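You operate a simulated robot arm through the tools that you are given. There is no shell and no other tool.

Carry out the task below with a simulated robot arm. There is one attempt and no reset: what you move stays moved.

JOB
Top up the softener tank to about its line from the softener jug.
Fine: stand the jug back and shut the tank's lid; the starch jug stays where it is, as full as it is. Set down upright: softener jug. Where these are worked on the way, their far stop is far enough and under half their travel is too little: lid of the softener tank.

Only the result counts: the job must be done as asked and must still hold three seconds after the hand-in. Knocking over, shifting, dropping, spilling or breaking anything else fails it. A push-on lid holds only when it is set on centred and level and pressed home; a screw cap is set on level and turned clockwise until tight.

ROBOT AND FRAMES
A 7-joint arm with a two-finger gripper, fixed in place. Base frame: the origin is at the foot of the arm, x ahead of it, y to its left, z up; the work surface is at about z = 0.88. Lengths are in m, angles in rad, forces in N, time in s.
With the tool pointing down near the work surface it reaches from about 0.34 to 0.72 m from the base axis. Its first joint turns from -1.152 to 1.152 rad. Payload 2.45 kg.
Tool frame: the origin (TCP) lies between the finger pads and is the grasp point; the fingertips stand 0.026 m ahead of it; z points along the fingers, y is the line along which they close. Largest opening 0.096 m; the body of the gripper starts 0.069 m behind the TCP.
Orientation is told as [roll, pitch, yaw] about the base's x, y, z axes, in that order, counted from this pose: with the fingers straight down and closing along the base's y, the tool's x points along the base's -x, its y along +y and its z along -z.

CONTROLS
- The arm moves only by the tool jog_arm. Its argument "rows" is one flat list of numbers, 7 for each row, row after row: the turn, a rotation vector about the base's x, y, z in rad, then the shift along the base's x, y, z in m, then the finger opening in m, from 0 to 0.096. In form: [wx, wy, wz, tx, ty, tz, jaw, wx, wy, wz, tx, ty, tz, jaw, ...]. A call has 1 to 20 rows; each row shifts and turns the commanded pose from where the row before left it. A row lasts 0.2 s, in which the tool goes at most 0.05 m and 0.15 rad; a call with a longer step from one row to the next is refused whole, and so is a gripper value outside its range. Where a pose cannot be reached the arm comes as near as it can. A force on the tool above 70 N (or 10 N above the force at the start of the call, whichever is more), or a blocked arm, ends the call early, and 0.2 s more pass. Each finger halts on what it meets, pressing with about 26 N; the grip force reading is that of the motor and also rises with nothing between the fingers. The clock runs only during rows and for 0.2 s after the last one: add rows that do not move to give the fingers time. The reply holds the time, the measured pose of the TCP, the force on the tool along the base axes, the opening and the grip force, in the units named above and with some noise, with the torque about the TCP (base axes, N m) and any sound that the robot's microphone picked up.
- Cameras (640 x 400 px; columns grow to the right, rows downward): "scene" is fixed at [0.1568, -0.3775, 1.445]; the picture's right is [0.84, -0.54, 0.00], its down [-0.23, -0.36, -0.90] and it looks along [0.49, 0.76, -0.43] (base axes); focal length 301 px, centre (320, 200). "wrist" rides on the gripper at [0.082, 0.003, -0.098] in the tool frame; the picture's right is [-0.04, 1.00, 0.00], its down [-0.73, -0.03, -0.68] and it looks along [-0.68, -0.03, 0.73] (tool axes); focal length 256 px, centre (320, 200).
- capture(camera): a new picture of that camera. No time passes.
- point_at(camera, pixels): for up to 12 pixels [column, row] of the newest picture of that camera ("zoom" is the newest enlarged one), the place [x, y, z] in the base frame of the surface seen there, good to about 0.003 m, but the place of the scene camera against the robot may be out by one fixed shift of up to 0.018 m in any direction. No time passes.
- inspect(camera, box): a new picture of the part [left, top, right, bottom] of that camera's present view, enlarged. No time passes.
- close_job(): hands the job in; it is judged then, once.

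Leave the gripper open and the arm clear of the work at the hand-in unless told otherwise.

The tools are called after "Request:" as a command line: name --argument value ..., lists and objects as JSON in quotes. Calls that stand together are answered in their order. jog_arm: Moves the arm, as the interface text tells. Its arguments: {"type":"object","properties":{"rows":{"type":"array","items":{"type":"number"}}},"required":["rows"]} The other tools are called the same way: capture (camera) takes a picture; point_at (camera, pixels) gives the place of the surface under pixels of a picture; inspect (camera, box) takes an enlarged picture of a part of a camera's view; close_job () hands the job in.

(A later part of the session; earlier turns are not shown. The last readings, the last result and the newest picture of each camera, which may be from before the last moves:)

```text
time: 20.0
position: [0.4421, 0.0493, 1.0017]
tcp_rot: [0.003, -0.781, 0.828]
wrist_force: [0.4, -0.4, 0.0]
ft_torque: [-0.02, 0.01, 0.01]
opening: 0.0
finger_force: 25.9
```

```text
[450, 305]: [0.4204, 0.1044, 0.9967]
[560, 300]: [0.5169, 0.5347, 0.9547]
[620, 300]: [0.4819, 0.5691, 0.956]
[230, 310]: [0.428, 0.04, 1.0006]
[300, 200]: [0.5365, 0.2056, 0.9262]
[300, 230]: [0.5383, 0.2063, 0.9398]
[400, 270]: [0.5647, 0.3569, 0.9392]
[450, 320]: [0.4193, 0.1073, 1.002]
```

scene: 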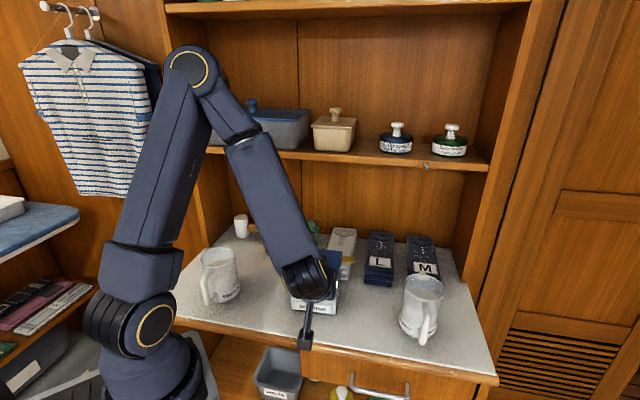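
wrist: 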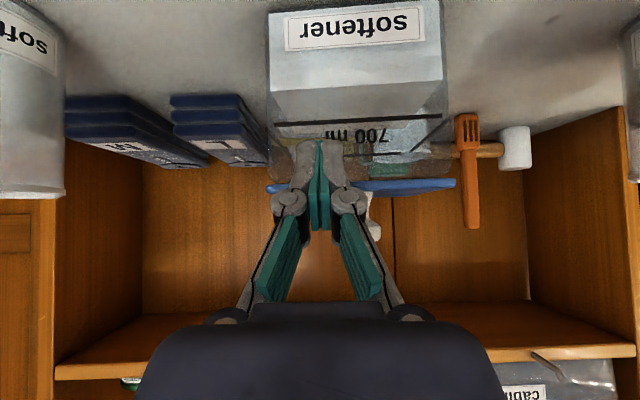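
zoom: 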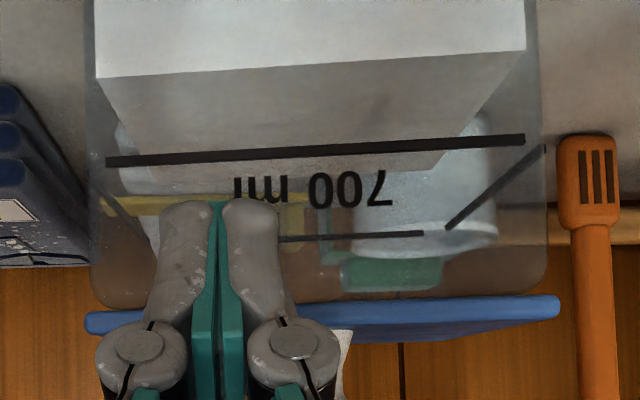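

The tips are just below the lid's edge. I keep lifting in small steps, watching the lid.

Request:
jog_arm --rows '[0, 0, 0, 0, 0, 0.004, 0, 0, 0, 0, 0, 0, 0.004, 0, 0, 0, 0, 0, 0, 0.004, 0, 0, 0, 0, 0, 0, 0, 0]'

Request:
inspect --camera "wrist" --box '[250, 60, 470, 220]'

Request:
inspect --camera "scene" --box '[270, 230, 370, 330]'

```text
time: 21.0
position: [0.4421, 0.0483, 1.0129]
tcp_rot: [0.002, -0.781, 0.828]
wrist_force: [-0.3, -0.5, -0.2]
ft_torque: [-0.01, 0.01, -0.02]
opening: 0.0001
finger_force: 26.1
```

```text
2.50 times, centred on (360, 140) of wrist
```

zoom: 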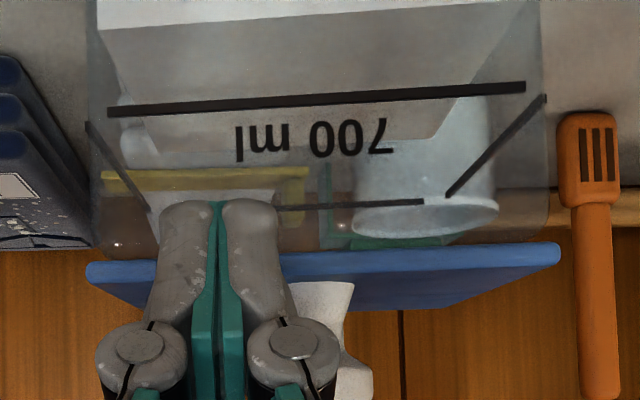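

```text
4.00 times, centred on (320, 280) of scene
```

zoom: 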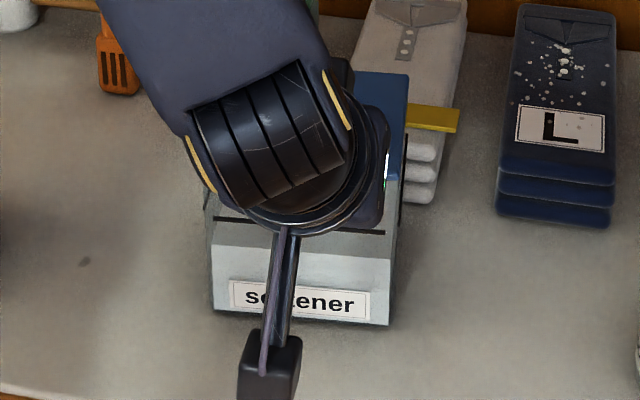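

The overhang is too slim for scooping (the finger slides past the edge, the tank also crept ~3 mm). I'll go back to the knob: grip it with a short overlap and rotate the tool along with the lid from α≈45°. First retreat up and measure again.

Request:
jog_arm --rows '[0, 0, 0, -0.01, -0.011, 0.03, 0, 0, 0, 0, -0.01, -0.011, 0.04, 0.02, 0, 0, 0, -0.005, -0.005, 0.04, 0.04, 0, 0, 0, 0, 0, 0.02, 0.05, 0, 0, 0, 0, 0, 0, 0.05]'

Request:
inspect --camera "wrist" --box '[240, 0, 440, 125]'

Request:
capture --camera "scene"

```text
time: 22.2
position: [0.4181, 0.0192, 1.142]
tcp_rot: [0.001, -0.782, 0.829]
wrist_force: [0.0, -0.5, 0.4]
ft_torque: [-0.02, 0.02, 0.0]
opening: 0.0501
finger_force: 0.1
```

```text
3.20 times, centred on (340, 62) of wrist
```

zoom: 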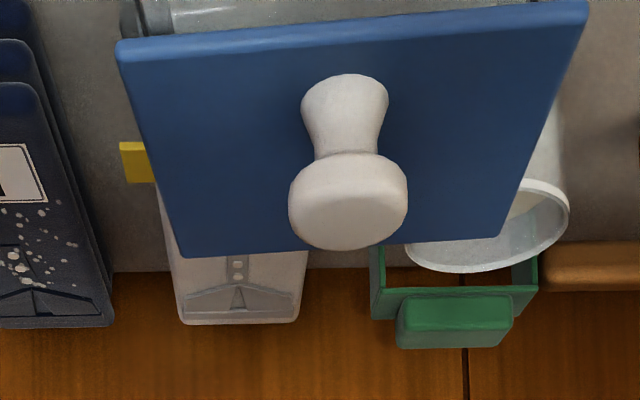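

```text
taken
```

scene: 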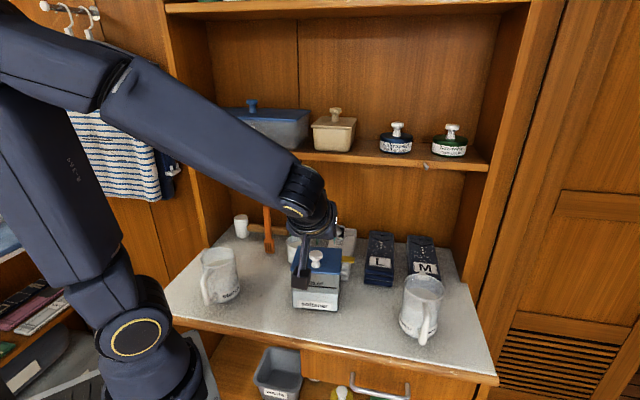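

Request:
point_at --camera "zoom" --pixels '[[125, 50], [575, 12], [190, 250], [495, 232], [345, 80], [295, 200], [401, 200], [348, 175], [348, 215], [348, 240], [322, 130], [375, 130]]'

```text
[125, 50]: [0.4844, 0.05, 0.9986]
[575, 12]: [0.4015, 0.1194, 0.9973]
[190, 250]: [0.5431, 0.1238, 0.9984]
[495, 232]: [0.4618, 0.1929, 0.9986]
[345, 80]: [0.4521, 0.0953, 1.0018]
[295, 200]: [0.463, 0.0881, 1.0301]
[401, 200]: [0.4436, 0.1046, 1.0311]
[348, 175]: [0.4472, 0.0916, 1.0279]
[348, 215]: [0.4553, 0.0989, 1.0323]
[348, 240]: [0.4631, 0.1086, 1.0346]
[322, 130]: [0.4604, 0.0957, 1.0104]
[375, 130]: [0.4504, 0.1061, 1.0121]
```

Lid corners re-measured: hinge line at the back, n≈(0.64, 0.77). Knob head centre ≈ (0.456, 0.1015, 1.026). I go to a pre-grasp 5 cm back along the 45° tool axis, fingers at 0.05.

Request:
jog_arm --rows '[0, 0, 0.047, 0.0026, 0.0214, -0.0325, 0.05, 0, 0, 0, 0.0026, 0.0214, -0.0325, 0.05, 0, 0, 0, 0, 0, 0, 0.05]'

Request:
capture --camera "wrist"

```text
time: 23.0
position: [0.4216, 0.0656, 1.0784]
tcp_rot: [0.001, -0.782, 0.876]
wrist_force: [0.0, 0.0, 1.0]
ft_torque: [0.0, -0.01, 0.02]
opening: 0.0501
finger_force: 0.1
```

```text
taken
```

wrist: 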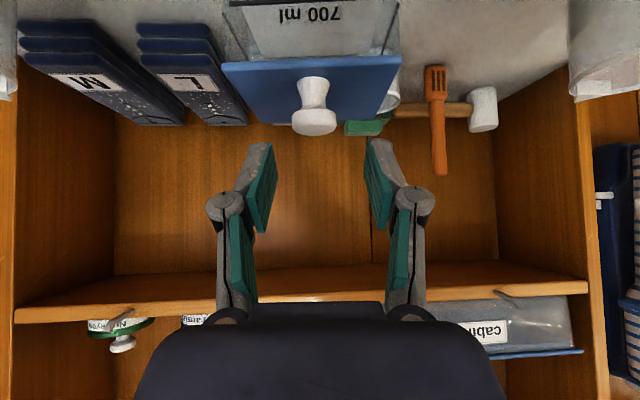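

Aligned; knob at (314,122) between the open tips. I move in along the tool axis.

Request:
jog_arm --rows '[0, 0, 0, 0.0081, 0.0078, -0.012, 0.05, 0, 0, 0, 0.0081, 0.0078, -0.012, 0.05, 0, 0, 0, 0.0081, 0.0078, -0.012, 0.05, 0, 0, 0, 0, 0, 0, 0.05]'

Request:
inspect --camera "wrist" --box '[220, 50, 420, 220]'

Request:
inspect --camera "scene" --box '[270, 210, 370, 310]'

```text
time: 24.0
position: [0.4474, 0.0886, 1.0394]
tcp_rot: [0.002, -0.782, 0.877]
wrist_force: [0.0, 0.4, -0.1]
ft_torque: [-0.01, 0.0, -0.01]
opening: 0.0499
finger_force: 0.0
```

```text
2.35 times, centred on (320, 135) of wrist
```

zoom: 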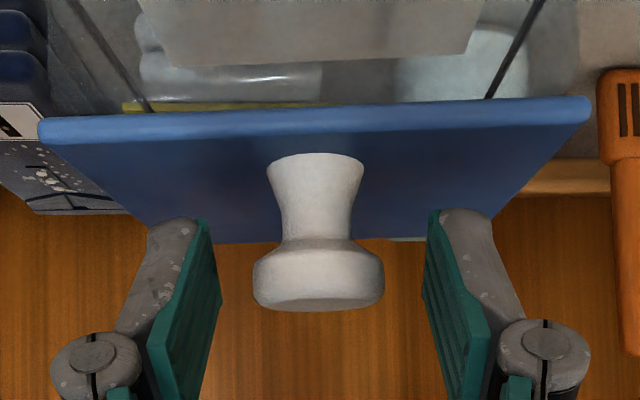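

```text
4.00 times, centred on (320, 260) of scene
```

zoom: 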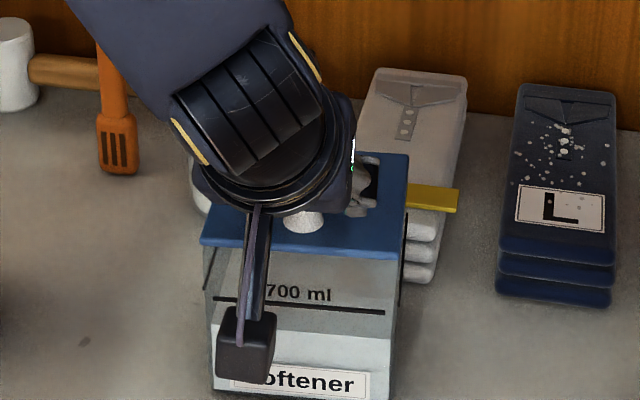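

Knob is centred between the pads. I back off 2 mm along the axis and close.

Request:
jog_arm --rows '[0, 0, 0, -0.0009, -0.0011, 0.0015, 0.045, 0, 0, 0, 0, 0, 0, 0.035, 0, 0, 0, 0, 0, 0, 0.02, 0, 0, 0, 0, 0, 0, 0.02, 0, 0, 0, 0, 0, 0, 0.02]'

Request:
inspect --camera "wrist" --box '[220, 50, 420, 220]'

```text
time: 25.2
position: [0.4465, 0.0878, 1.042]
tcp_rot: [0.001, -0.783, 0.876]
wrist_force: [1.5, -2.6, -0.1]
ft_torque: [-0.1, -0.01, -0.18]
opening: 0.031
finger_force: 26.1
```

```text
2.35 times, centred on (320, 135) of wrist
```

zoom: 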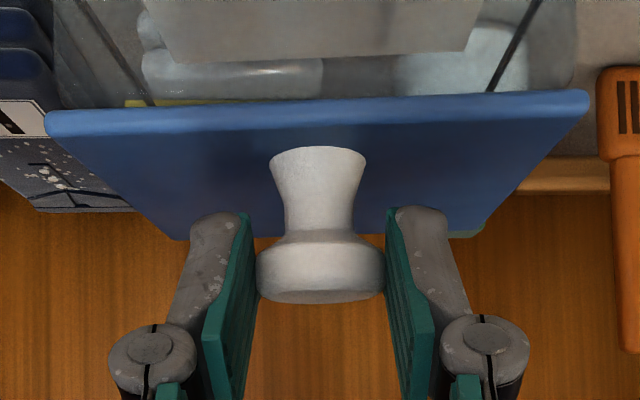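

The knob is held (0.031). Now I rotate the tool about the rear hinge line, 0.1 rad per row with the matching arc, three rows first.

Request:
jog_arm --rows '[-0.0768, 0.064, 0, 0.0041, 0.0034, 0.0087, 0.02, -0.0768, 0.064, 0, 0.0038, 0.0046, 0.0082, 0.02, -0.0768, 0.064, 0, 0.0043, 0.0051, 0.0075, 0.02, 0, 0, 0, 0, 0, 0, 0.02]'

Request:
inspect --camera "wrist" --box '[220, 50, 420, 220]'

Request:
inspect --camera "scene" --box '[270, 210, 370, 310]'

```text
time: 26.2
position: [0.4578, 0.1033, 1.0672]
tcp_rot: [-0.001, -0.484, 0.879]
wrist_force: [-3.1, -1.6, 9.2]
ft_torque: [0.34, -0.34, 0.2]
opening: 0.0306
finger_force: 26.4
```

```text
2.35 times, centred on (320, 135) of wrist
```

zoom: 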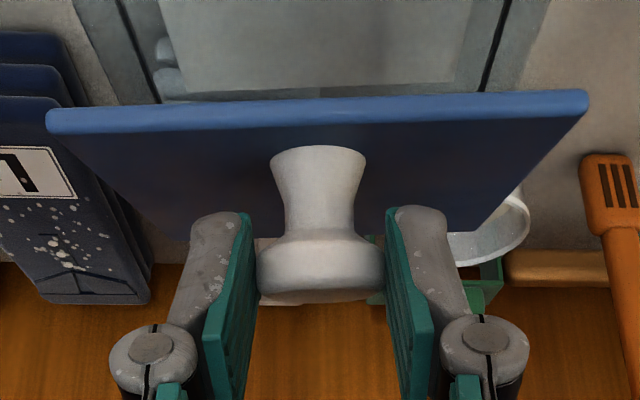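

```text
4.00 times, centred on (320, 260) of scene
```

zoom: 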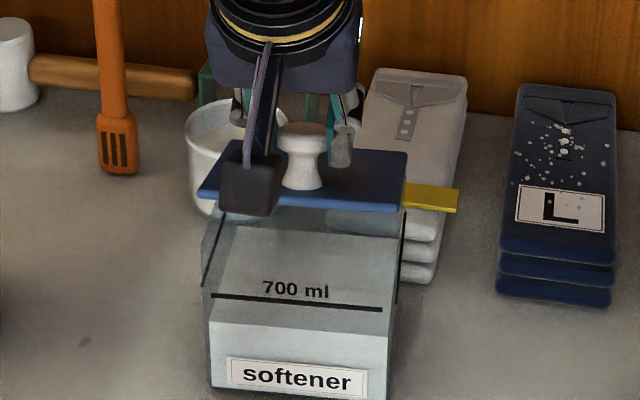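

The lid is opening properly (about 17°). The force (z +9 N) says I'm slightly low, so I add a little height and continue.

Request:
jog_arm --rows '[-0.0768, 0.064, 0, 0.0042, 0.005, 0.0089, 0.02, -0.0768, 0.064, 0, 0.0048, 0.0058, 0.0066, 0.02, -0.0768, 0.064, 0, 0.0054, 0.0065, 0.0056, 0.02, 0, 0, 0, 0, 0, 0, 0.02]'

Request:
inspect --camera "scene" --box '[270, 210, 370, 310]'

```text
time: 27.2
position: [0.4716, 0.1183, 1.0877]
tcp_rot: [0.003, -0.181, 0.878]
wrist_force: [-2.0, 2.3, 0.1]
ft_torque: [0.16, 0.02, 0.0]
opening: 0.0304
finger_force: 26.0
```

```text
4.00 times, centred on (320, 260) of scene
```

zoom: 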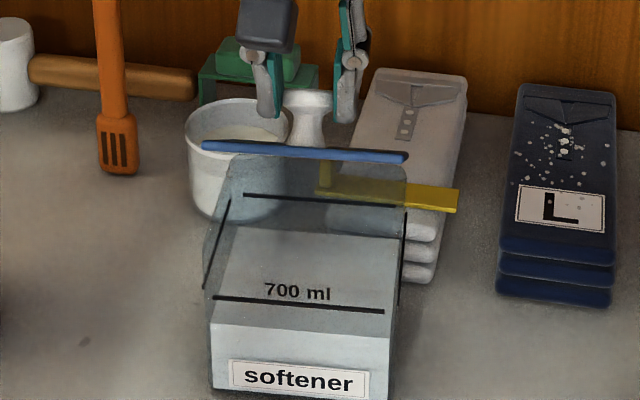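

34° open with little force. Four more rows.

Request:
jog_arm --rows '[-0.0768, 0.064, 0, 0.0058, 0.007, 0.0047, 0.02, -0.0768, 0.064, 0, 0.0061, 0.0074, 0.0037, 0.02, 0, 0, 0, 0, 0, 0, 0.02]'

Request:
capture --camera "scene"

Request:
inspect --camera "scene" --box '[270, 190, 370, 290]'

```text
time: 28.0
position: [0.4837, 0.1328, 1.0966]
tcp_rot: [0.002, 0.02, 0.877]
wrist_force: [0.9, -0.9, -0.1]
ft_torque: [-0.12, 0.09, 0.05]
opening: 0.0307
finger_force: 26.2
```

```text
taken
```

scene: 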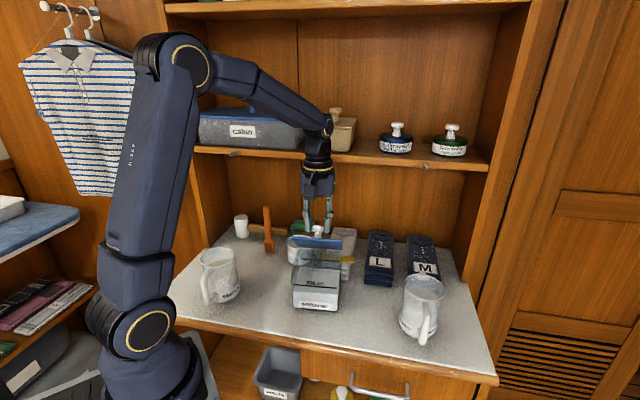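

```text
4.00 times, centred on (320, 240) of scene
```

zoom: 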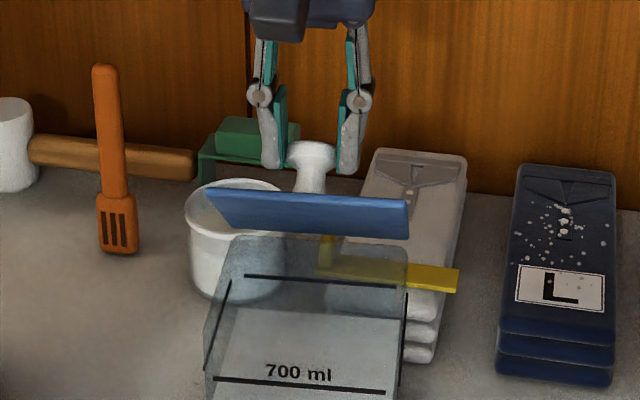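

46° open, forces near zero. Two more rotating rows, then onward mostly by translation with the knob pivoting in the tips.

Request:
jog_arm --rows '[-0.0768, 0.064, 0, 0.0063, 0.0075, 0.0026, 0.02, -0.0768, 0.064, 0, 0.0065, 0.0078, 0.0015, 0.02, 0, 0, 0, 0, 0, 0, 0.02]'

Request:
capture --camera "wrist"

Request:
inspect --camera "scene" --box '[260, 90, 400, 230]'

Request:
point_at --camera "zoom" --pixels '[[320, 70], [325, 130], [310, 200], [300, 260], [360, 110], [380, 130], [360, 230], [290, 230], [240, 80], [400, 190]]'

```text
time: 28.8
position: [0.497, 0.148, 1.1035]
tcp_rot: [-0.002, 0.217, 0.875]
wrist_force: [-1.9, -1.3, 22.6]
ft_torque: [0.15, -0.09, 0.02]
opening: 0.0303
finger_force: 26.3
```

```text
taken
```

wrist: 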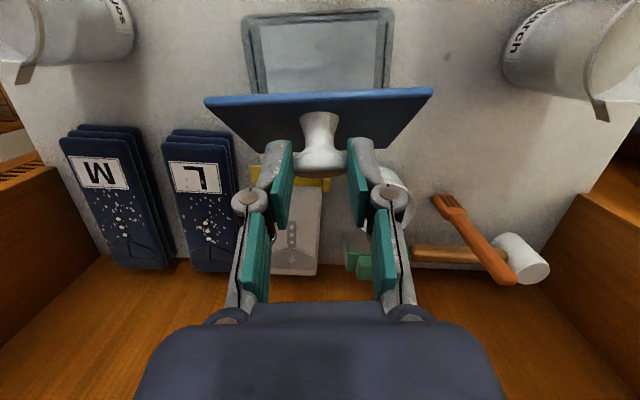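

```text
2.86 times, centred on (330, 160) of scene
```

zoom: 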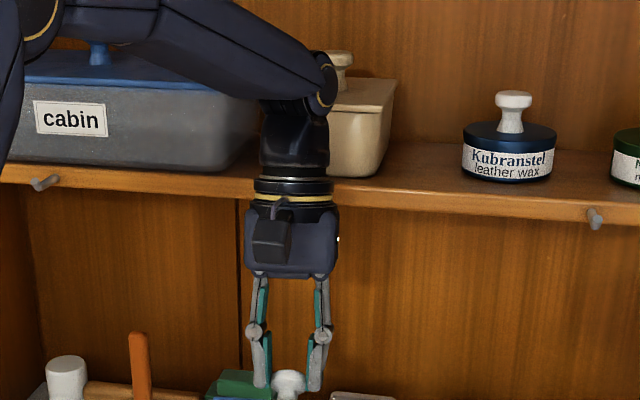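

```text
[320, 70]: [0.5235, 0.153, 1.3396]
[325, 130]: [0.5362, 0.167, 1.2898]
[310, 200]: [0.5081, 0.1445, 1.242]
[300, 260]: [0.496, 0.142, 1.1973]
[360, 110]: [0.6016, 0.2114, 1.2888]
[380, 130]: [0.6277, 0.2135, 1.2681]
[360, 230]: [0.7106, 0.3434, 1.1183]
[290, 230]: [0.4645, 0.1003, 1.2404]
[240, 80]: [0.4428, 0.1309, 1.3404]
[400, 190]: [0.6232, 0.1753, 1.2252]
```

57° open, but z force +22 N says my arc is low; fitting the measured path puts the hinge at p≈0.449, z≈1.001. The wrist must not go further toward the shelf bin, so I raise 3 mm and test whether a jaw target of 0.030 gives a softer grip.

Request:
jog_arm --rows '[0, 0, 0, 0, 0, 0.003, 0.02, 0, 0, 0, 0, 0, 0, 0.03, 0, 0, 0, 0, 0, 0, 0.03]'

```text
time: 29.6
position: [0.4969, 0.1462, 1.1035]
tcp_rot: [0.001, 0.217, 0.874]
wrist_force: [0.4, -0.4, 0.7]
ft_torque: [-0.01, -0.03, 0.02]
opening: 0.03
finger_force: 0.0
```

Grip force dropped to 0 at opening 0.030; I check whether the knob is still held.

Request:
inspect --camera "wrist" --box '[200, 0, 440, 200]'

Request:
inspect --camera "scene" --box '[270, 200, 370, 300]'

```text
2.00 times, centred on (320, 100) of wrist
```

zoom: 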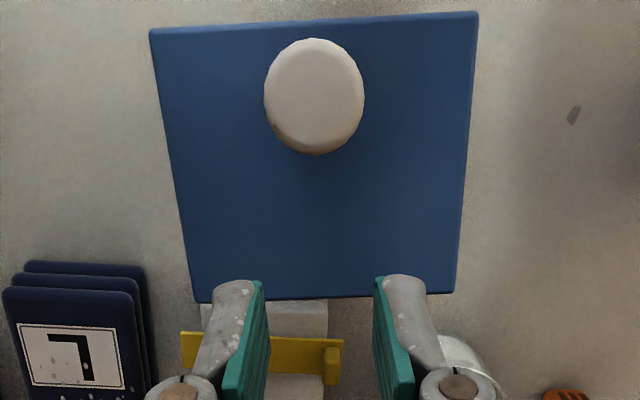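

```text
4.00 times, centred on (320, 250) of scene
```

zoom: 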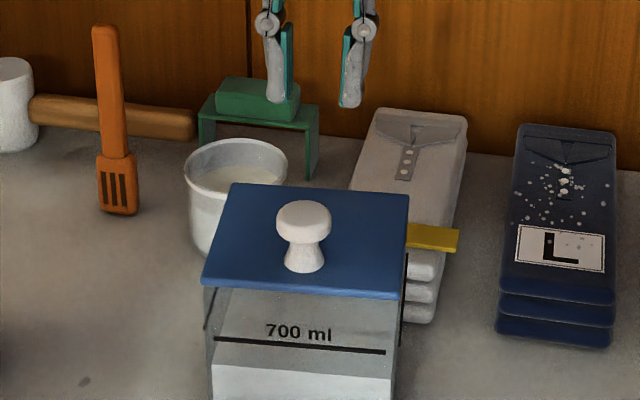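

The lid fell shut again: the hinge has no friction, so it must be carried past vertical in one go. I'll approach the knob with the tool nearly horizontal from the front-right (heading +y), where the arm has room, so it can rotate ~95° rigidly with the lid. First I retreat to a free spot and test this attitude.

Request:
jog_arm --rows '[0, 0, 0, 0, 0, 0.03, 0.05, 0.083, -0.07, 0, -0.0143, -0.0365, 0.01, 0.05, 0.083, -0.07, 0, -0.0143, -0.0365, 0.01, 0.05, 0, 0, 0.1307, -0.0143, -0.0365, 0.01, 0.05, 0, 0, 0.1307, -0.0143, -0.0365, 0.01, 0.05, 0, 0, 0.1307, 0, 0, 0, 0.05, 0, 0, 0.1307, 0, 0, 0, 0.05, 0, 0, 0.1307, 0, 0, 0, 0.05, 0, 0, 0.1307, 0, 0, 0, 0.05, 0, 0, 0, 0, 0, 0, 0.05]'

Request:
capture --camera "scene"

```text
time: 31.8
position: [0.4407, 0.0018, 1.1733]
tcp_rot: [0.001, 0.0, 1.663]
wrist_force: [0.1, 0.0, 0.0]
ft_torque: [0.02, -0.02, 0.01]
opening: 0.05
finger_force: 0.0
```

```text
taken
```

scene: 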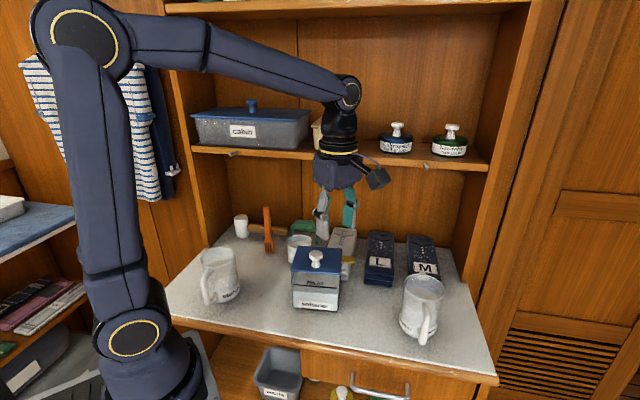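

Vertical with heading +y. Now I pitch toward horizontal in 10 rows of 0.13 rad, keeping the TCP in place.

Request:
jog_arm --rows '[0.13, 0.012, 0, 0, 0, 0, 0.05, 0.13, 0.012, 0, 0, 0, 0, 0.05, 0.13, 0.012, 0, 0, 0, 0, 0.05, 0.13, 0.012, 0, 0, 0, 0, 0.05, 0.13, 0.012, 0, 0, 0, 0, 0.05, 0.13, 0.012, 0, 0, 0, 0, 0.05, 0.13, 0.012, 0, 0, 0, 0, 0.05, 0.13, 0.012, 0, 0, 0, 0, 0.05, 0.13, 0.012, 0, 0, 0, 0, 0.05, 0.13, 0.012, 0, 0, 0, 0, 0.05, 0, 0, 0, 0, 0, 0, 0.05]'

Request:
capture --camera "scene"

Request:
capture --camera "wrist"

```text
time: 34.2
position: [0.4393, 0.0017, 1.1743]
tcp_rot: [0.008, -1.308, 1.655]
wrist_force: [0.0, -0.1, 0.6]
ft_torque: [0.0, -0.01, 0.0]
opening: 0.0503
finger_force: 0.1
```

```text
taken
```

scene: 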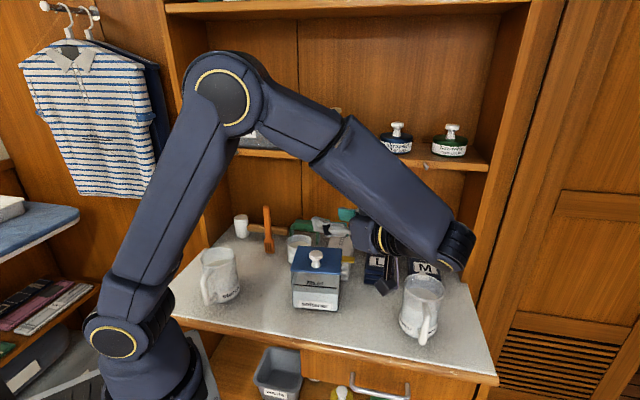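

```text
taken
```

wrist: 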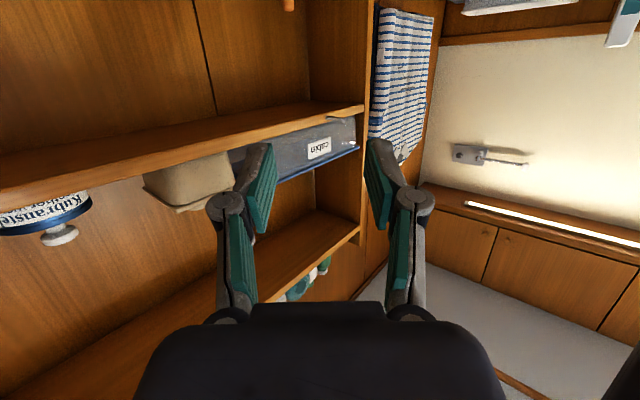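

The attitude (15° below horizontal) is fully reachable. Now I measure the knob and lid again in the scene view (known z offset −0.0085).

Request:
inspect --camera "scene" --box '[275, 235, 355, 315]'

Request:
point_at --camera "zoom" --pixels '[[325, 80], [305, 82], [345, 82], [325, 95], [325, 105], [300, 92], [350, 92], [160, 165], [470, 195], [190, 80], [490, 85], [325, 130]]'

```text
5.00 times, centred on (315, 275) of scene
```

zoom: 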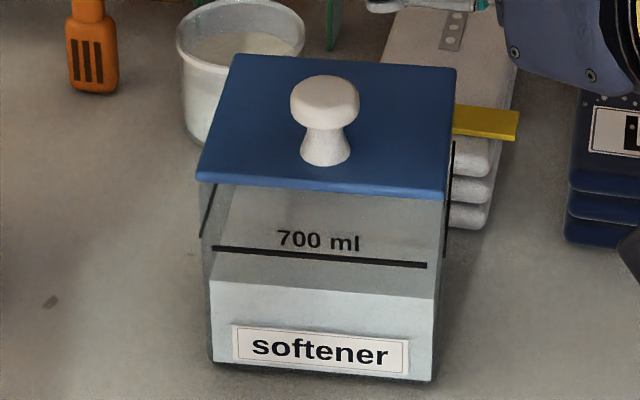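

```text
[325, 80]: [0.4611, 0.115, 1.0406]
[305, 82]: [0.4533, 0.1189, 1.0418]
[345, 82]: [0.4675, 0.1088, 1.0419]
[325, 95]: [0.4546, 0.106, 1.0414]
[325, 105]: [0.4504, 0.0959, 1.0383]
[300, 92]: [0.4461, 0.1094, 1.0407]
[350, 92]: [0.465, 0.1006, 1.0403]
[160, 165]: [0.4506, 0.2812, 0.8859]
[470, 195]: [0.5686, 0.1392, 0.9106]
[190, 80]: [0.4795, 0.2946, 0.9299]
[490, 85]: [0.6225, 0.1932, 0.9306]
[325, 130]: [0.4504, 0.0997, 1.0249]
```

Request:
point_at --camera "zoom" --pixels '[[203, 174], [442, 188], [238, 60], [450, 73], [325, 162], [306, 150], [348, 150], [293, 100], [357, 100]]'

```text
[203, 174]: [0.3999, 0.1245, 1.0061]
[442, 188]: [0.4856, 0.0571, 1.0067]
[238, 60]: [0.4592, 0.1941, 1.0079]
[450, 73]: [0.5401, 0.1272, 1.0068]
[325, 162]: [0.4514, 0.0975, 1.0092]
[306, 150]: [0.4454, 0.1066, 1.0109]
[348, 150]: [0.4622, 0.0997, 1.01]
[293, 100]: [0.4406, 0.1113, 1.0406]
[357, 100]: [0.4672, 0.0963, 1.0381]
```

Knob centre ≈ (0.457, 0.1035, 1.026). I descend to a pre-grasp 6 cm before the knob along the tool axis at about (0.4635, 0.0266, 1.047).

Request:
jog_arm --rows '[0, 0, 0, 0.0081, 0.0083, -0.0425, 0.055, 0, 0, 0, 0.0081, 0.0083, -0.0425, 0.055, 0, 0, 0, 0.0081, 0.0083, -0.0425, 0.055, 0, 0, 0, 0, 0, 0, 0.055]'

Request:
capture --camera "scene"

Request:
capture --camera "wrist"

```text
time: 35.2
position: [0.4661, 0.0287, 1.0481]
tcp_rot: [0.009, -1.305, 1.653]
wrist_force: [0.4, -0.6, -0.2]
ft_torque: [0.01, -0.01, -0.01]
opening: 0.0547
finger_force: 0.0
```

```text
taken
```

scene: 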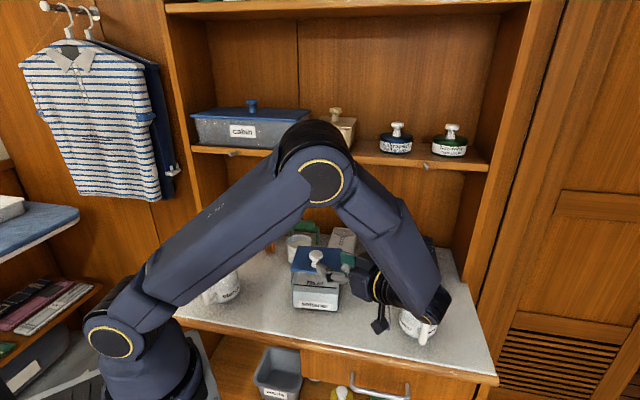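

```text
taken
```

wrist: 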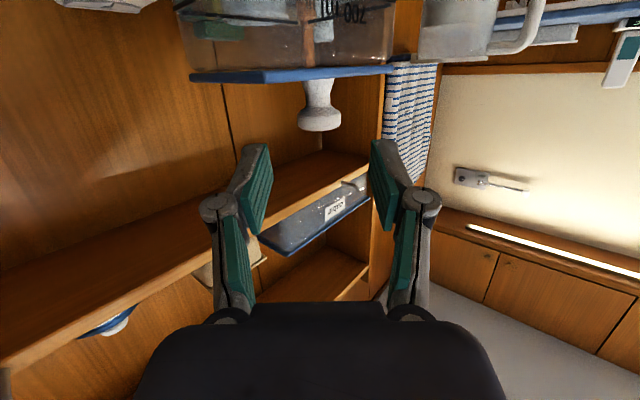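

The knob appears at (320,108), centred between the fingers. I measure it.

Request:
point_at --camera "wrist" --pixels '[[300, 120], [320, 122], [338, 120], [320, 112], [320, 128], [318, 90], [305, 82], [337, 82], [388, 68], [260, 78]]'

Request:
inspect --camera "wrist" --box '[170, 30, 410, 200]'

```text
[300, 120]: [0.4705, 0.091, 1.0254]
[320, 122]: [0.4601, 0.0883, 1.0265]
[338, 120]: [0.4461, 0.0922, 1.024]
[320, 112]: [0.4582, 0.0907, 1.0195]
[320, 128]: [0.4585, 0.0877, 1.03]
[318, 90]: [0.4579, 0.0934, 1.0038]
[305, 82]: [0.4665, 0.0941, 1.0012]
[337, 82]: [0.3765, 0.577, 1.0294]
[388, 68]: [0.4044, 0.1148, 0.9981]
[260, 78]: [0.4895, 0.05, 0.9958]
```

```text
2.35 times, centred on (290, 115) of wrist
```

zoom: 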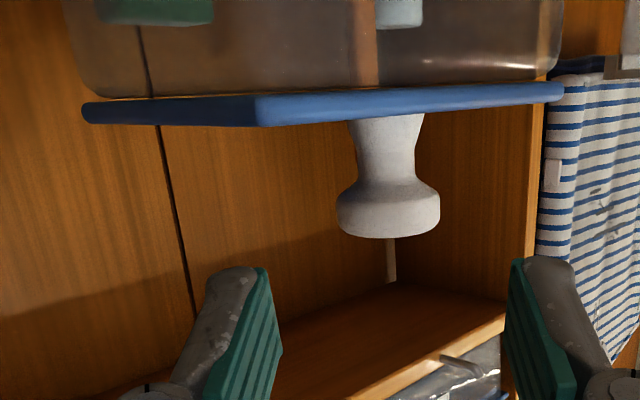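

Knob centre refined to (0.4585, 0.1035, 1.026). I slide in along the tool axis.

Request:
jog_arm --rows '[0, 0, 0, -0.002, 0.0185, -0.0056, 0.055, 0, 0, 0, -0.002, 0.0185, -0.0056, 0.055, 0, 0, 0, -0.002, 0.0185, -0.0056, 0.055, 0, 0, 0, 0, 0, 0, 0.055]'

Request:
inspect --camera "wrist" --box '[200, 60, 440, 230]'

Request:
inspect --camera "scene" --box '[275, 225, 395, 325]'

```text
time: 36.2
position: [0.4588, 0.0805, 1.029]
tcp_rot: [0.011, -1.307, 1.653]
wrist_force: [0.0, 0.2, 0.2]
ft_torque: [-0.01, 0.01, 0.01]
opening: 0.0552
finger_force: 0.0
```

```text
2.35 times, centred on (320, 145) of wrist
```

zoom: 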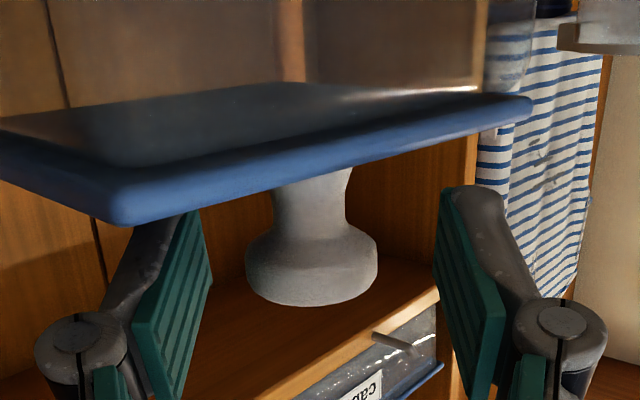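

```text
4.00 times, centred on (335, 275) of scene
```

zoom: 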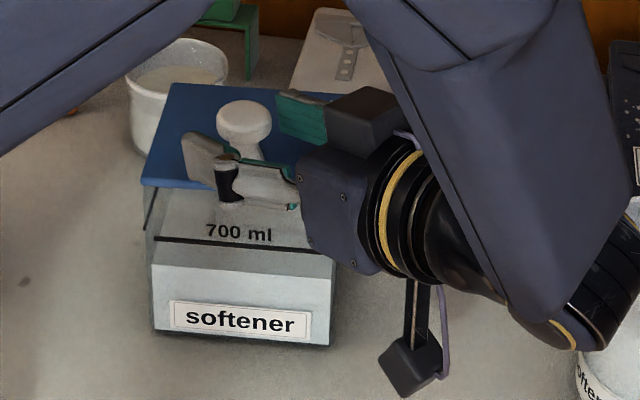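

Knob sits between the pads; I advance 3 mm more and close.

Request:
jog_arm --rows '[0, 0, 0, 0, 0.003, 0, 0.05, 0, 0, 0, 0, 0, 0, 0.035, 0, 0, 0, 0, 0, 0, 0.02, 0, 0, 0, 0, 0, 0, 0.02, 0, 0, 0, 0, 0, 0, 0.02]'

Request:
inspect --camera "wrist" --box '[200, 60, 440, 230]'

```text
time: 37.4
position: [0.4601, 0.0841, 1.0283]
tcp_rot: [0.008, -1.307, 1.653]
wrist_force: [4.7, 0.0, 0.4]
ft_torque: [-0.07, -0.06, -0.17]
opening: 0.0306
finger_force: 26.3
```

```text
2.35 times, centred on (320, 145) of wrist
```

zoom: 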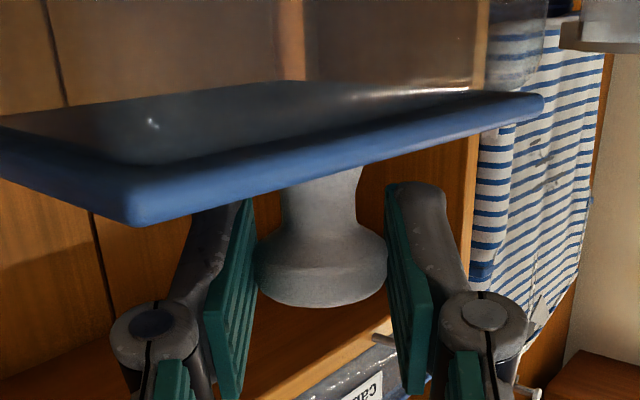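

Held (0.0306). I rotate rigidly about the hinge line, first 4 rows of 0.1 rad.

Request:
jog_arm --rows '[-0.0772, 0.0636, 0, 0.003, 0.0025, 0.0091, 0.02, -0.0772, 0.0636, 0, 0.0026, 0.0032, 0.0087, 0.02, -0.0772, 0.0636, 0, 0.0031, 0.0038, 0.0083, 0.02, -0.0772, 0.0636, 0, 0.0037, 0.0045, 0.0077, 0.02, 0, 0, 0, 0, 0, 0, 0.02]'

Request:
capture --camera "scene"

Request:
inspect --camera "wrist" --box '[200, 60, 440, 230]'

```text
time: 38.6
position: [0.4676, 0.0996, 1.0631]
tcp_rot: [0.5, -0.952, 1.204]
wrist_force: [-1.0, -0.9, -0.2]
ft_torque: [-0.58, -0.03, -0.02]
opening: 0.0304
finger_force: 25.8
```

```text
taken
```

scene: 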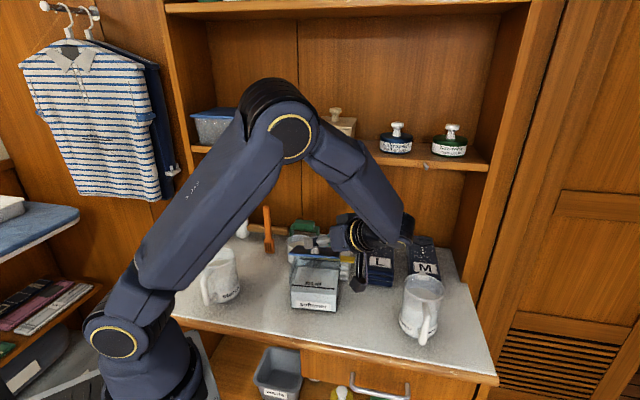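

```text
2.35 times, centred on (320, 145) of wrist
```

zoom: 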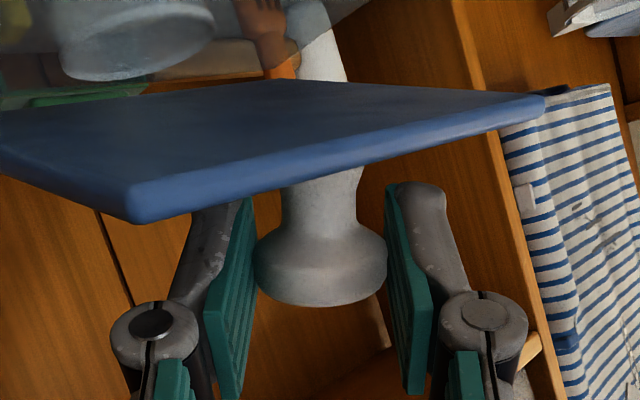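

The lid follows rigidly, but the end of this arc would bring the hand into the shelf because the tank had slid back. While holding the lid rigidly I'll drag the tank gently forward (−n) to about its original place: 3 rows first.

Request:
jog_arm --rows '[0, 0, 0, -0.004, -0.004, 0, 0.02, 0, 0, 0, -0.005, -0.0045, 0, 0.02, 0, 0, 0, -0.005, -0.0045, 0, 0.02, 0, 0, 0, 0, 0, 0, 0.02]'

Request:
inspect --camera "scene" --box '[260, 215, 380, 335]'

```text
time: 39.6
position: [0.4572, 0.0854, 1.0649]
tcp_rot: [0.498, -0.954, 1.203]
wrist_force: [2.1, 1.3, 0.2]
ft_torque: [0.04, 0.11, -0.06]
opening: 0.0306
finger_force: 26.0
```

```text
3.33 times, centred on (320, 275) of scene
```

zoom: 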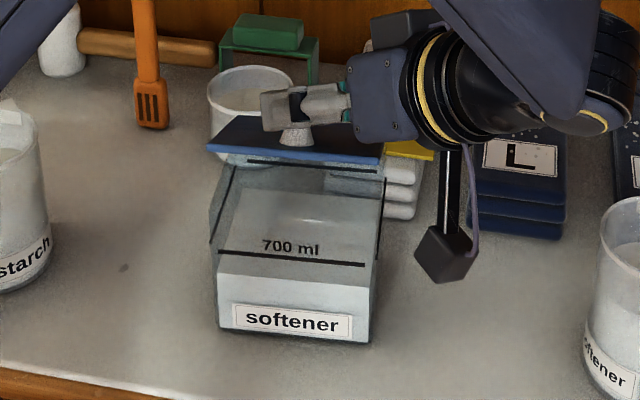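

The tank slides easily (≈2.5 N) and stays level. I continue about 2.5 cm.

Request:
jog_arm --rows '[0, 0, 0, -0.0055, -0.0045, 0, 0.02, 0, 0, 0, -0.0055, -0.0045, 0, 0.02, 0, 0, 0, -0.0055, -0.0045, 0, 0.02, 0, 0, 0, -0.0055, -0.0045, 0, 0.02, 0, 0, 0, 0, 0, 0, 0.02]'

Request:
inspect --camera "scene" --box '[260, 215, 380, 335]'

```text
time: 40.8
position: [0.4328, 0.0685, 1.0636]
tcp_rot: [0.5, -0.952, 1.204]
wrist_force: [2.2, 0.6, 0.3]
ft_torque: [-0.05, 0.0, 0.03]
opening: 0.0306
finger_force: 26.1
```

```text
3.33 times, centred on (320, 275) of scene
```

zoom: 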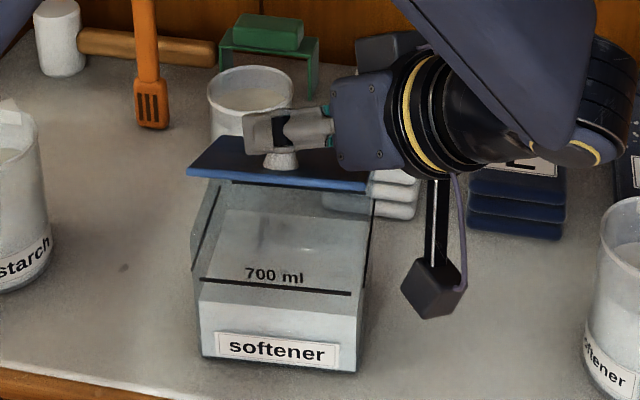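

The tank is now ~1.3 cm in front of its original place, leaving room. I continue opening the lid, 4 rows.

Request:
jog_arm --rows '[-0.0772, 0.0636, 0, 0.0041, 0.0049, 0.0072, 0.02, -0.0772, 0.0636, 0, 0.0046, 0.0056, 0.0064, 0.02, -0.0772, 0.0636, 0, 0.005, 0.006, 0.0057, 0.02, -0.0772, 0.0636, 0, 0.0053, 0.0064, 0.005, 0.02, 0, 0, 0, 0, 0, 0, 0.02]'

Request:
capture --camera "scene"

Request:
capture --camera "wrist"

```text
time: 42.0
position: [0.4531, 0.0926, 1.0879]
tcp_rot: [0.645, -0.566, 1.102]
wrist_force: [1.1, 0.1, -1.3]
ft_torque: [-0.22, -0.01, 0.05]
opening: 0.0304
finger_force: 25.8
```

```text
taken
```

scene: 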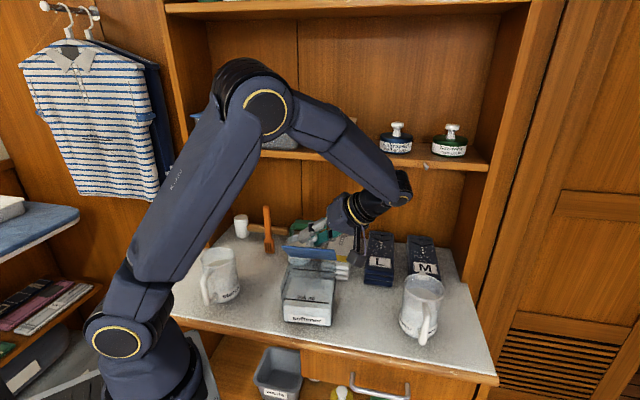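

```text
taken
```

wrist: 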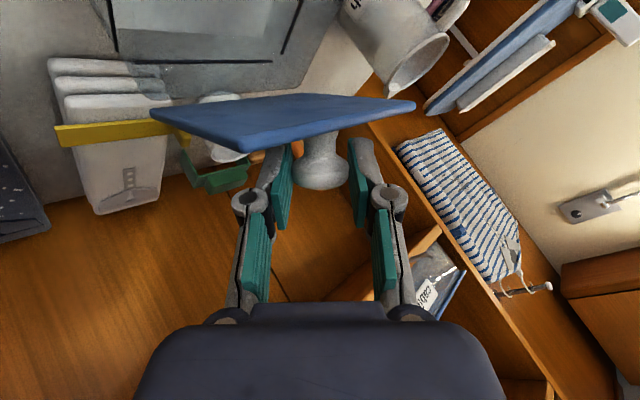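

46° open, forces small. Four more rows to ~69°.

Request:
jog_arm --rows '[-0.0772, 0.0636, 0, 0.0055, 0.0067, 0.004, 0.02, -0.0772, 0.0636, 0, 0.0058, 0.007, 0.0032, 0.02, -0.0772, 0.0636, 0, 0.006, 0.0073, 0.0022, 0.02, -0.0772, 0.0636, 0, 0.006, 0.0073, 0.0013, 0.02, 0, 0, 0, 0, 0, 0, 0.02]'

Request:
capture --camera "scene"

Request:
capture --camera "wrist"

```text
time: 43.2
position: [0.4751, 0.1204, 1.099]
tcp_rot: [0.731, -0.175, 1.067]
wrist_force: [0.6, -0.5, -5.5]
ft_torque: [-0.08, -0.03, 0.14]
opening: 0.0306
finger_force: 25.8
```

```text
taken
```

scene: 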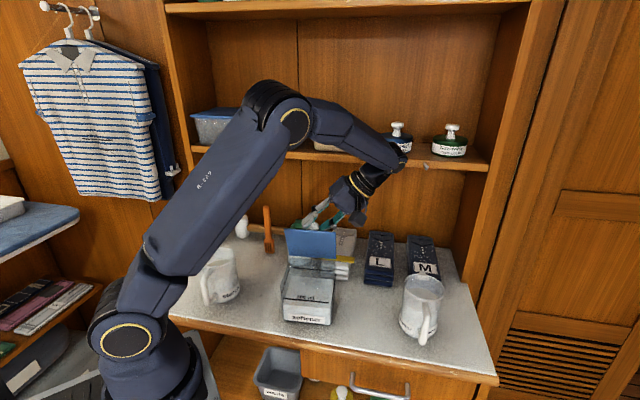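

```text
taken
```

wrist: 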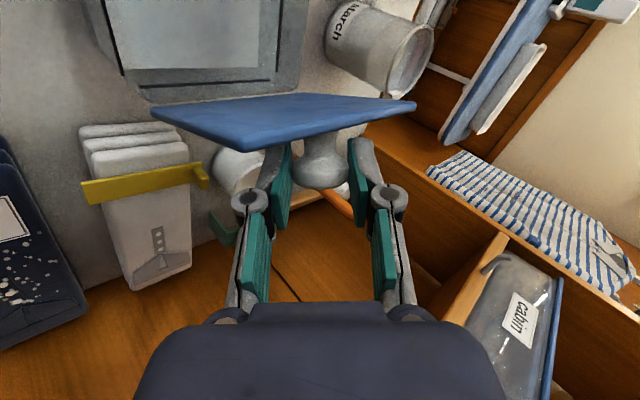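

~69° open. I check the distance of the wrist/forearm to the shelf.

Request:
inspect --camera "scene" --box '[300, 100, 440, 240]'

Request:
point_at --camera "zoom" --pixels '[[500, 130], [420, 110], [430, 180], [400, 200], [370, 210], [400, 240], [330, 260], [420, 270], [480, 160], [520, 150], [290, 290], [250, 260]]'

```text
2.86 times, centred on (370, 170) of scene
```

zoom: 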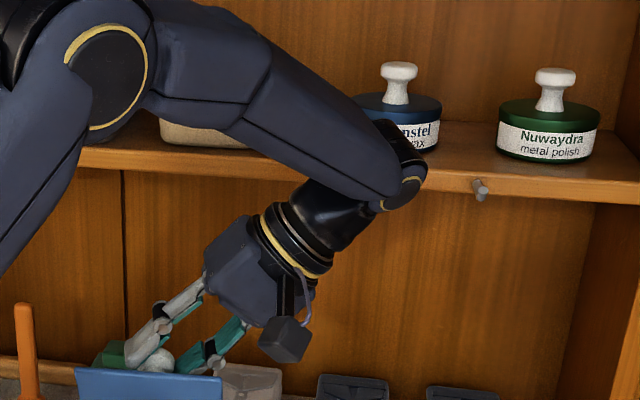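

```text
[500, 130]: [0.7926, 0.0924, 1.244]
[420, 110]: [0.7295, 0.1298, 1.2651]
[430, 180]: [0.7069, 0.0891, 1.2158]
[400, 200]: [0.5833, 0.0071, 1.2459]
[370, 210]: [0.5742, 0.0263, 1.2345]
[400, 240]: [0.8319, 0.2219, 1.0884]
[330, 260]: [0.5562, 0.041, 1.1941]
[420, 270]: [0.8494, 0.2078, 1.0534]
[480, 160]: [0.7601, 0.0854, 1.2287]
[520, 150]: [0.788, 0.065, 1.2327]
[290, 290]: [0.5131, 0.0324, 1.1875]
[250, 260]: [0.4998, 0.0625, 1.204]
```

Wrist back side is about 6 cm from the shelf. For the last part I want a bit more room, so I drag the tank 2.5 cm further forward (front stays ~3 cm inside the counter edge).

Request:
jog_arm --rows '[0, 0, 0, -0.004, -0.0048, 0, 0.02, 0, 0, 0, -0.004, -0.0048, 0, 0.02, 0, 0, 0, -0.004, -0.0048, 0, 0.02, 0, 0, 0, -0.004, -0.0048, 0, 0.02, 0, 0, 0, 0, 0, 0, 0.02]'

Request:
capture --camera "scene"

```text
time: 44.4
position: [0.4603, 0.1006, 1.1]
tcp_rot: [0.73, -0.174, 1.068]
wrist_force: [-0.1, 1.6, -2.7]
ft_torque: [0.1, -0.08, -0.06]
opening: 0.0307
finger_force: 25.8
```

```text
taken
```

scene: 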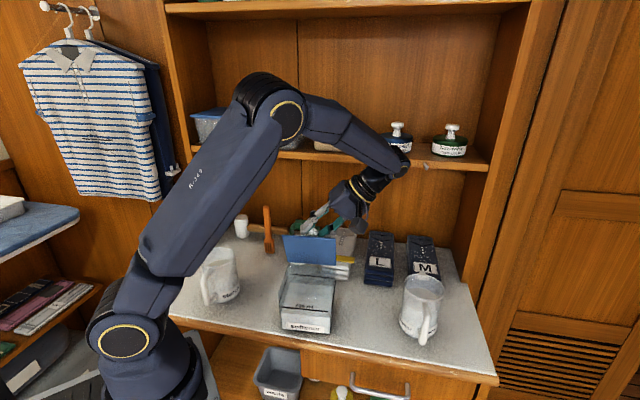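

Two more rigid rows to 80°.

Request:
jog_arm --rows '[-0.0772, 0.0636, 0, 0.0062, 0.0075, 0.0003, 0.02, -0.0772, 0.0636, 0, 0.0061, 0.0074, -0.0006, 0.02, 0, 0, 0, 0, 0, 0, 0.02]'

Request:
capture --camera "scene"

Request:
inspect --camera "scene" --box '[300, 100, 440, 240]'

Request:
point_at --camera "zoom" --pixels '[[420, 150], [400, 170], [380, 190], [390, 130], [350, 240], [330, 220], [300, 290], [440, 100]]'

```text
time: 45.2
position: [0.4726, 0.1157, 1.0985]
tcp_rot: [0.768, 0.023, 1.065]
wrist_force: [-0.5, -0.9, -6.7]
ft_torque: [-0.02, -0.03, 0.14]
opening: 0.0305
finger_force: 26.4
```

```text
taken
```

scene: 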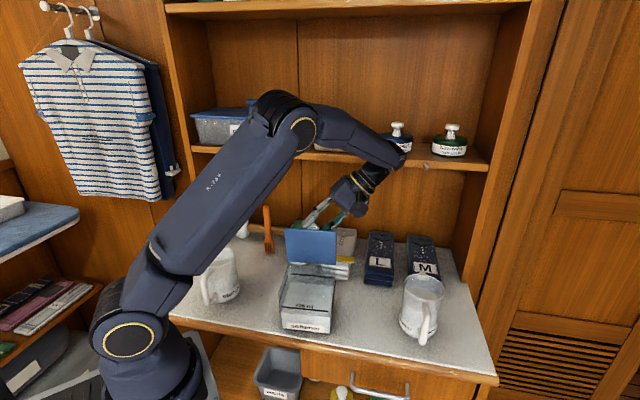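

```text
2.86 times, centred on (370, 170) of scene
```

zoom: 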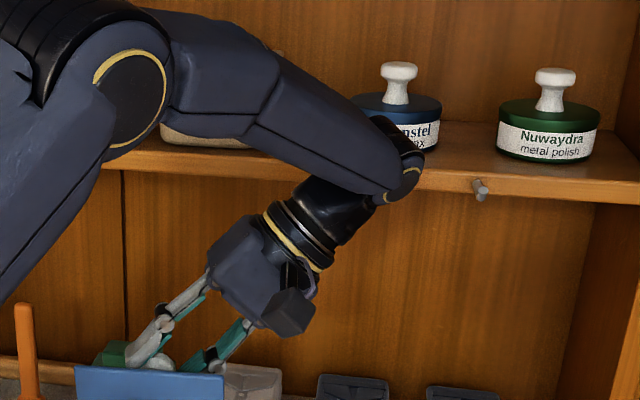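

```text
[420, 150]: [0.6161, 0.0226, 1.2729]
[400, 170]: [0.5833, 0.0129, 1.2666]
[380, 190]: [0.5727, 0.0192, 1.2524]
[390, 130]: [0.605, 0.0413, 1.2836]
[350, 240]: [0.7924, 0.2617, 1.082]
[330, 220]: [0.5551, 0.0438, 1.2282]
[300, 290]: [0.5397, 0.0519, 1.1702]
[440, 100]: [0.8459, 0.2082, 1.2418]
```

The wrist is still ~10 cm from the shelf plane, so I can stay rigid: two more rows to ~92°, slightly lower because Fz is −6.7.

Request:
jog_arm --rows '[-0.0772, 0.0636, 0, 0.006, 0.0073, -0.0024, 0.02, -0.0772, 0.0636, 0, 0.0059, 0.0072, -0.003, 0.02, 0, 0, 0, 0, 0, 0, 0.02]'

Request:
capture --camera "wrist"

Request:
inspect --camera "scene" --box '[300, 100, 440, 240]'

Request:
point_at --camera "zoom" --pixels '[[420, 140], [400, 165], [380, 180], [390, 120], [330, 220], [300, 290], [365, 160]]'

```text
time: 46.0
position: [0.4842, 0.1303, 1.0928]
tcp_rot: [0.803, 0.221, 1.069]
wrist_force: [-0.2, -1.0, -6.9]
ft_torque: [0.05, -0.09, 0.08]
opening: 0.0305
finger_force: 25.6
```

```text
taken
```

wrist: 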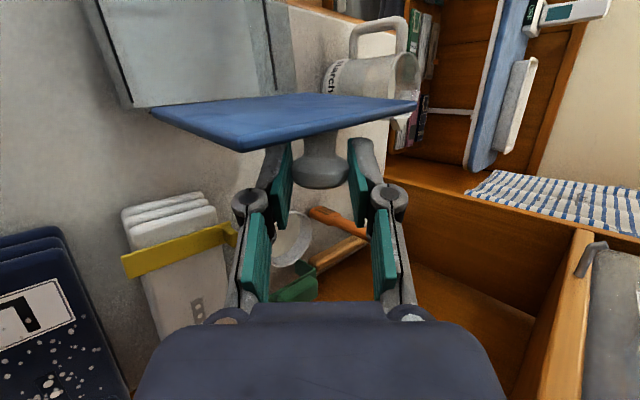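

```text
2.86 times, centred on (370, 170) of scene
```

zoom: 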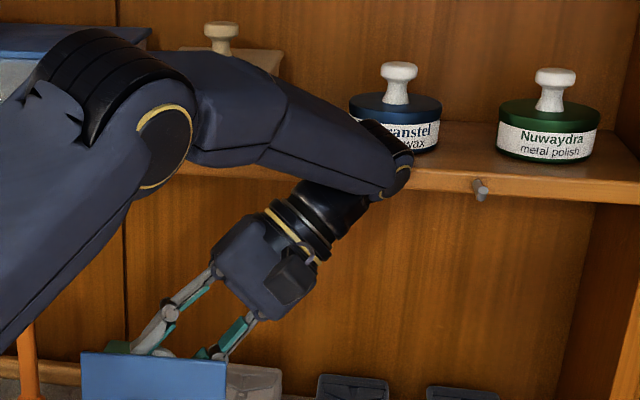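

```text
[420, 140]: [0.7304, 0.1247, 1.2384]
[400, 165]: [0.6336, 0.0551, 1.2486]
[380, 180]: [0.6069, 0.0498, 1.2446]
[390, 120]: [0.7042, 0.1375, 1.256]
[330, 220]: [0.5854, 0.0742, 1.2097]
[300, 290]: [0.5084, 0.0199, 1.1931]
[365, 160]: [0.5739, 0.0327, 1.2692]
```

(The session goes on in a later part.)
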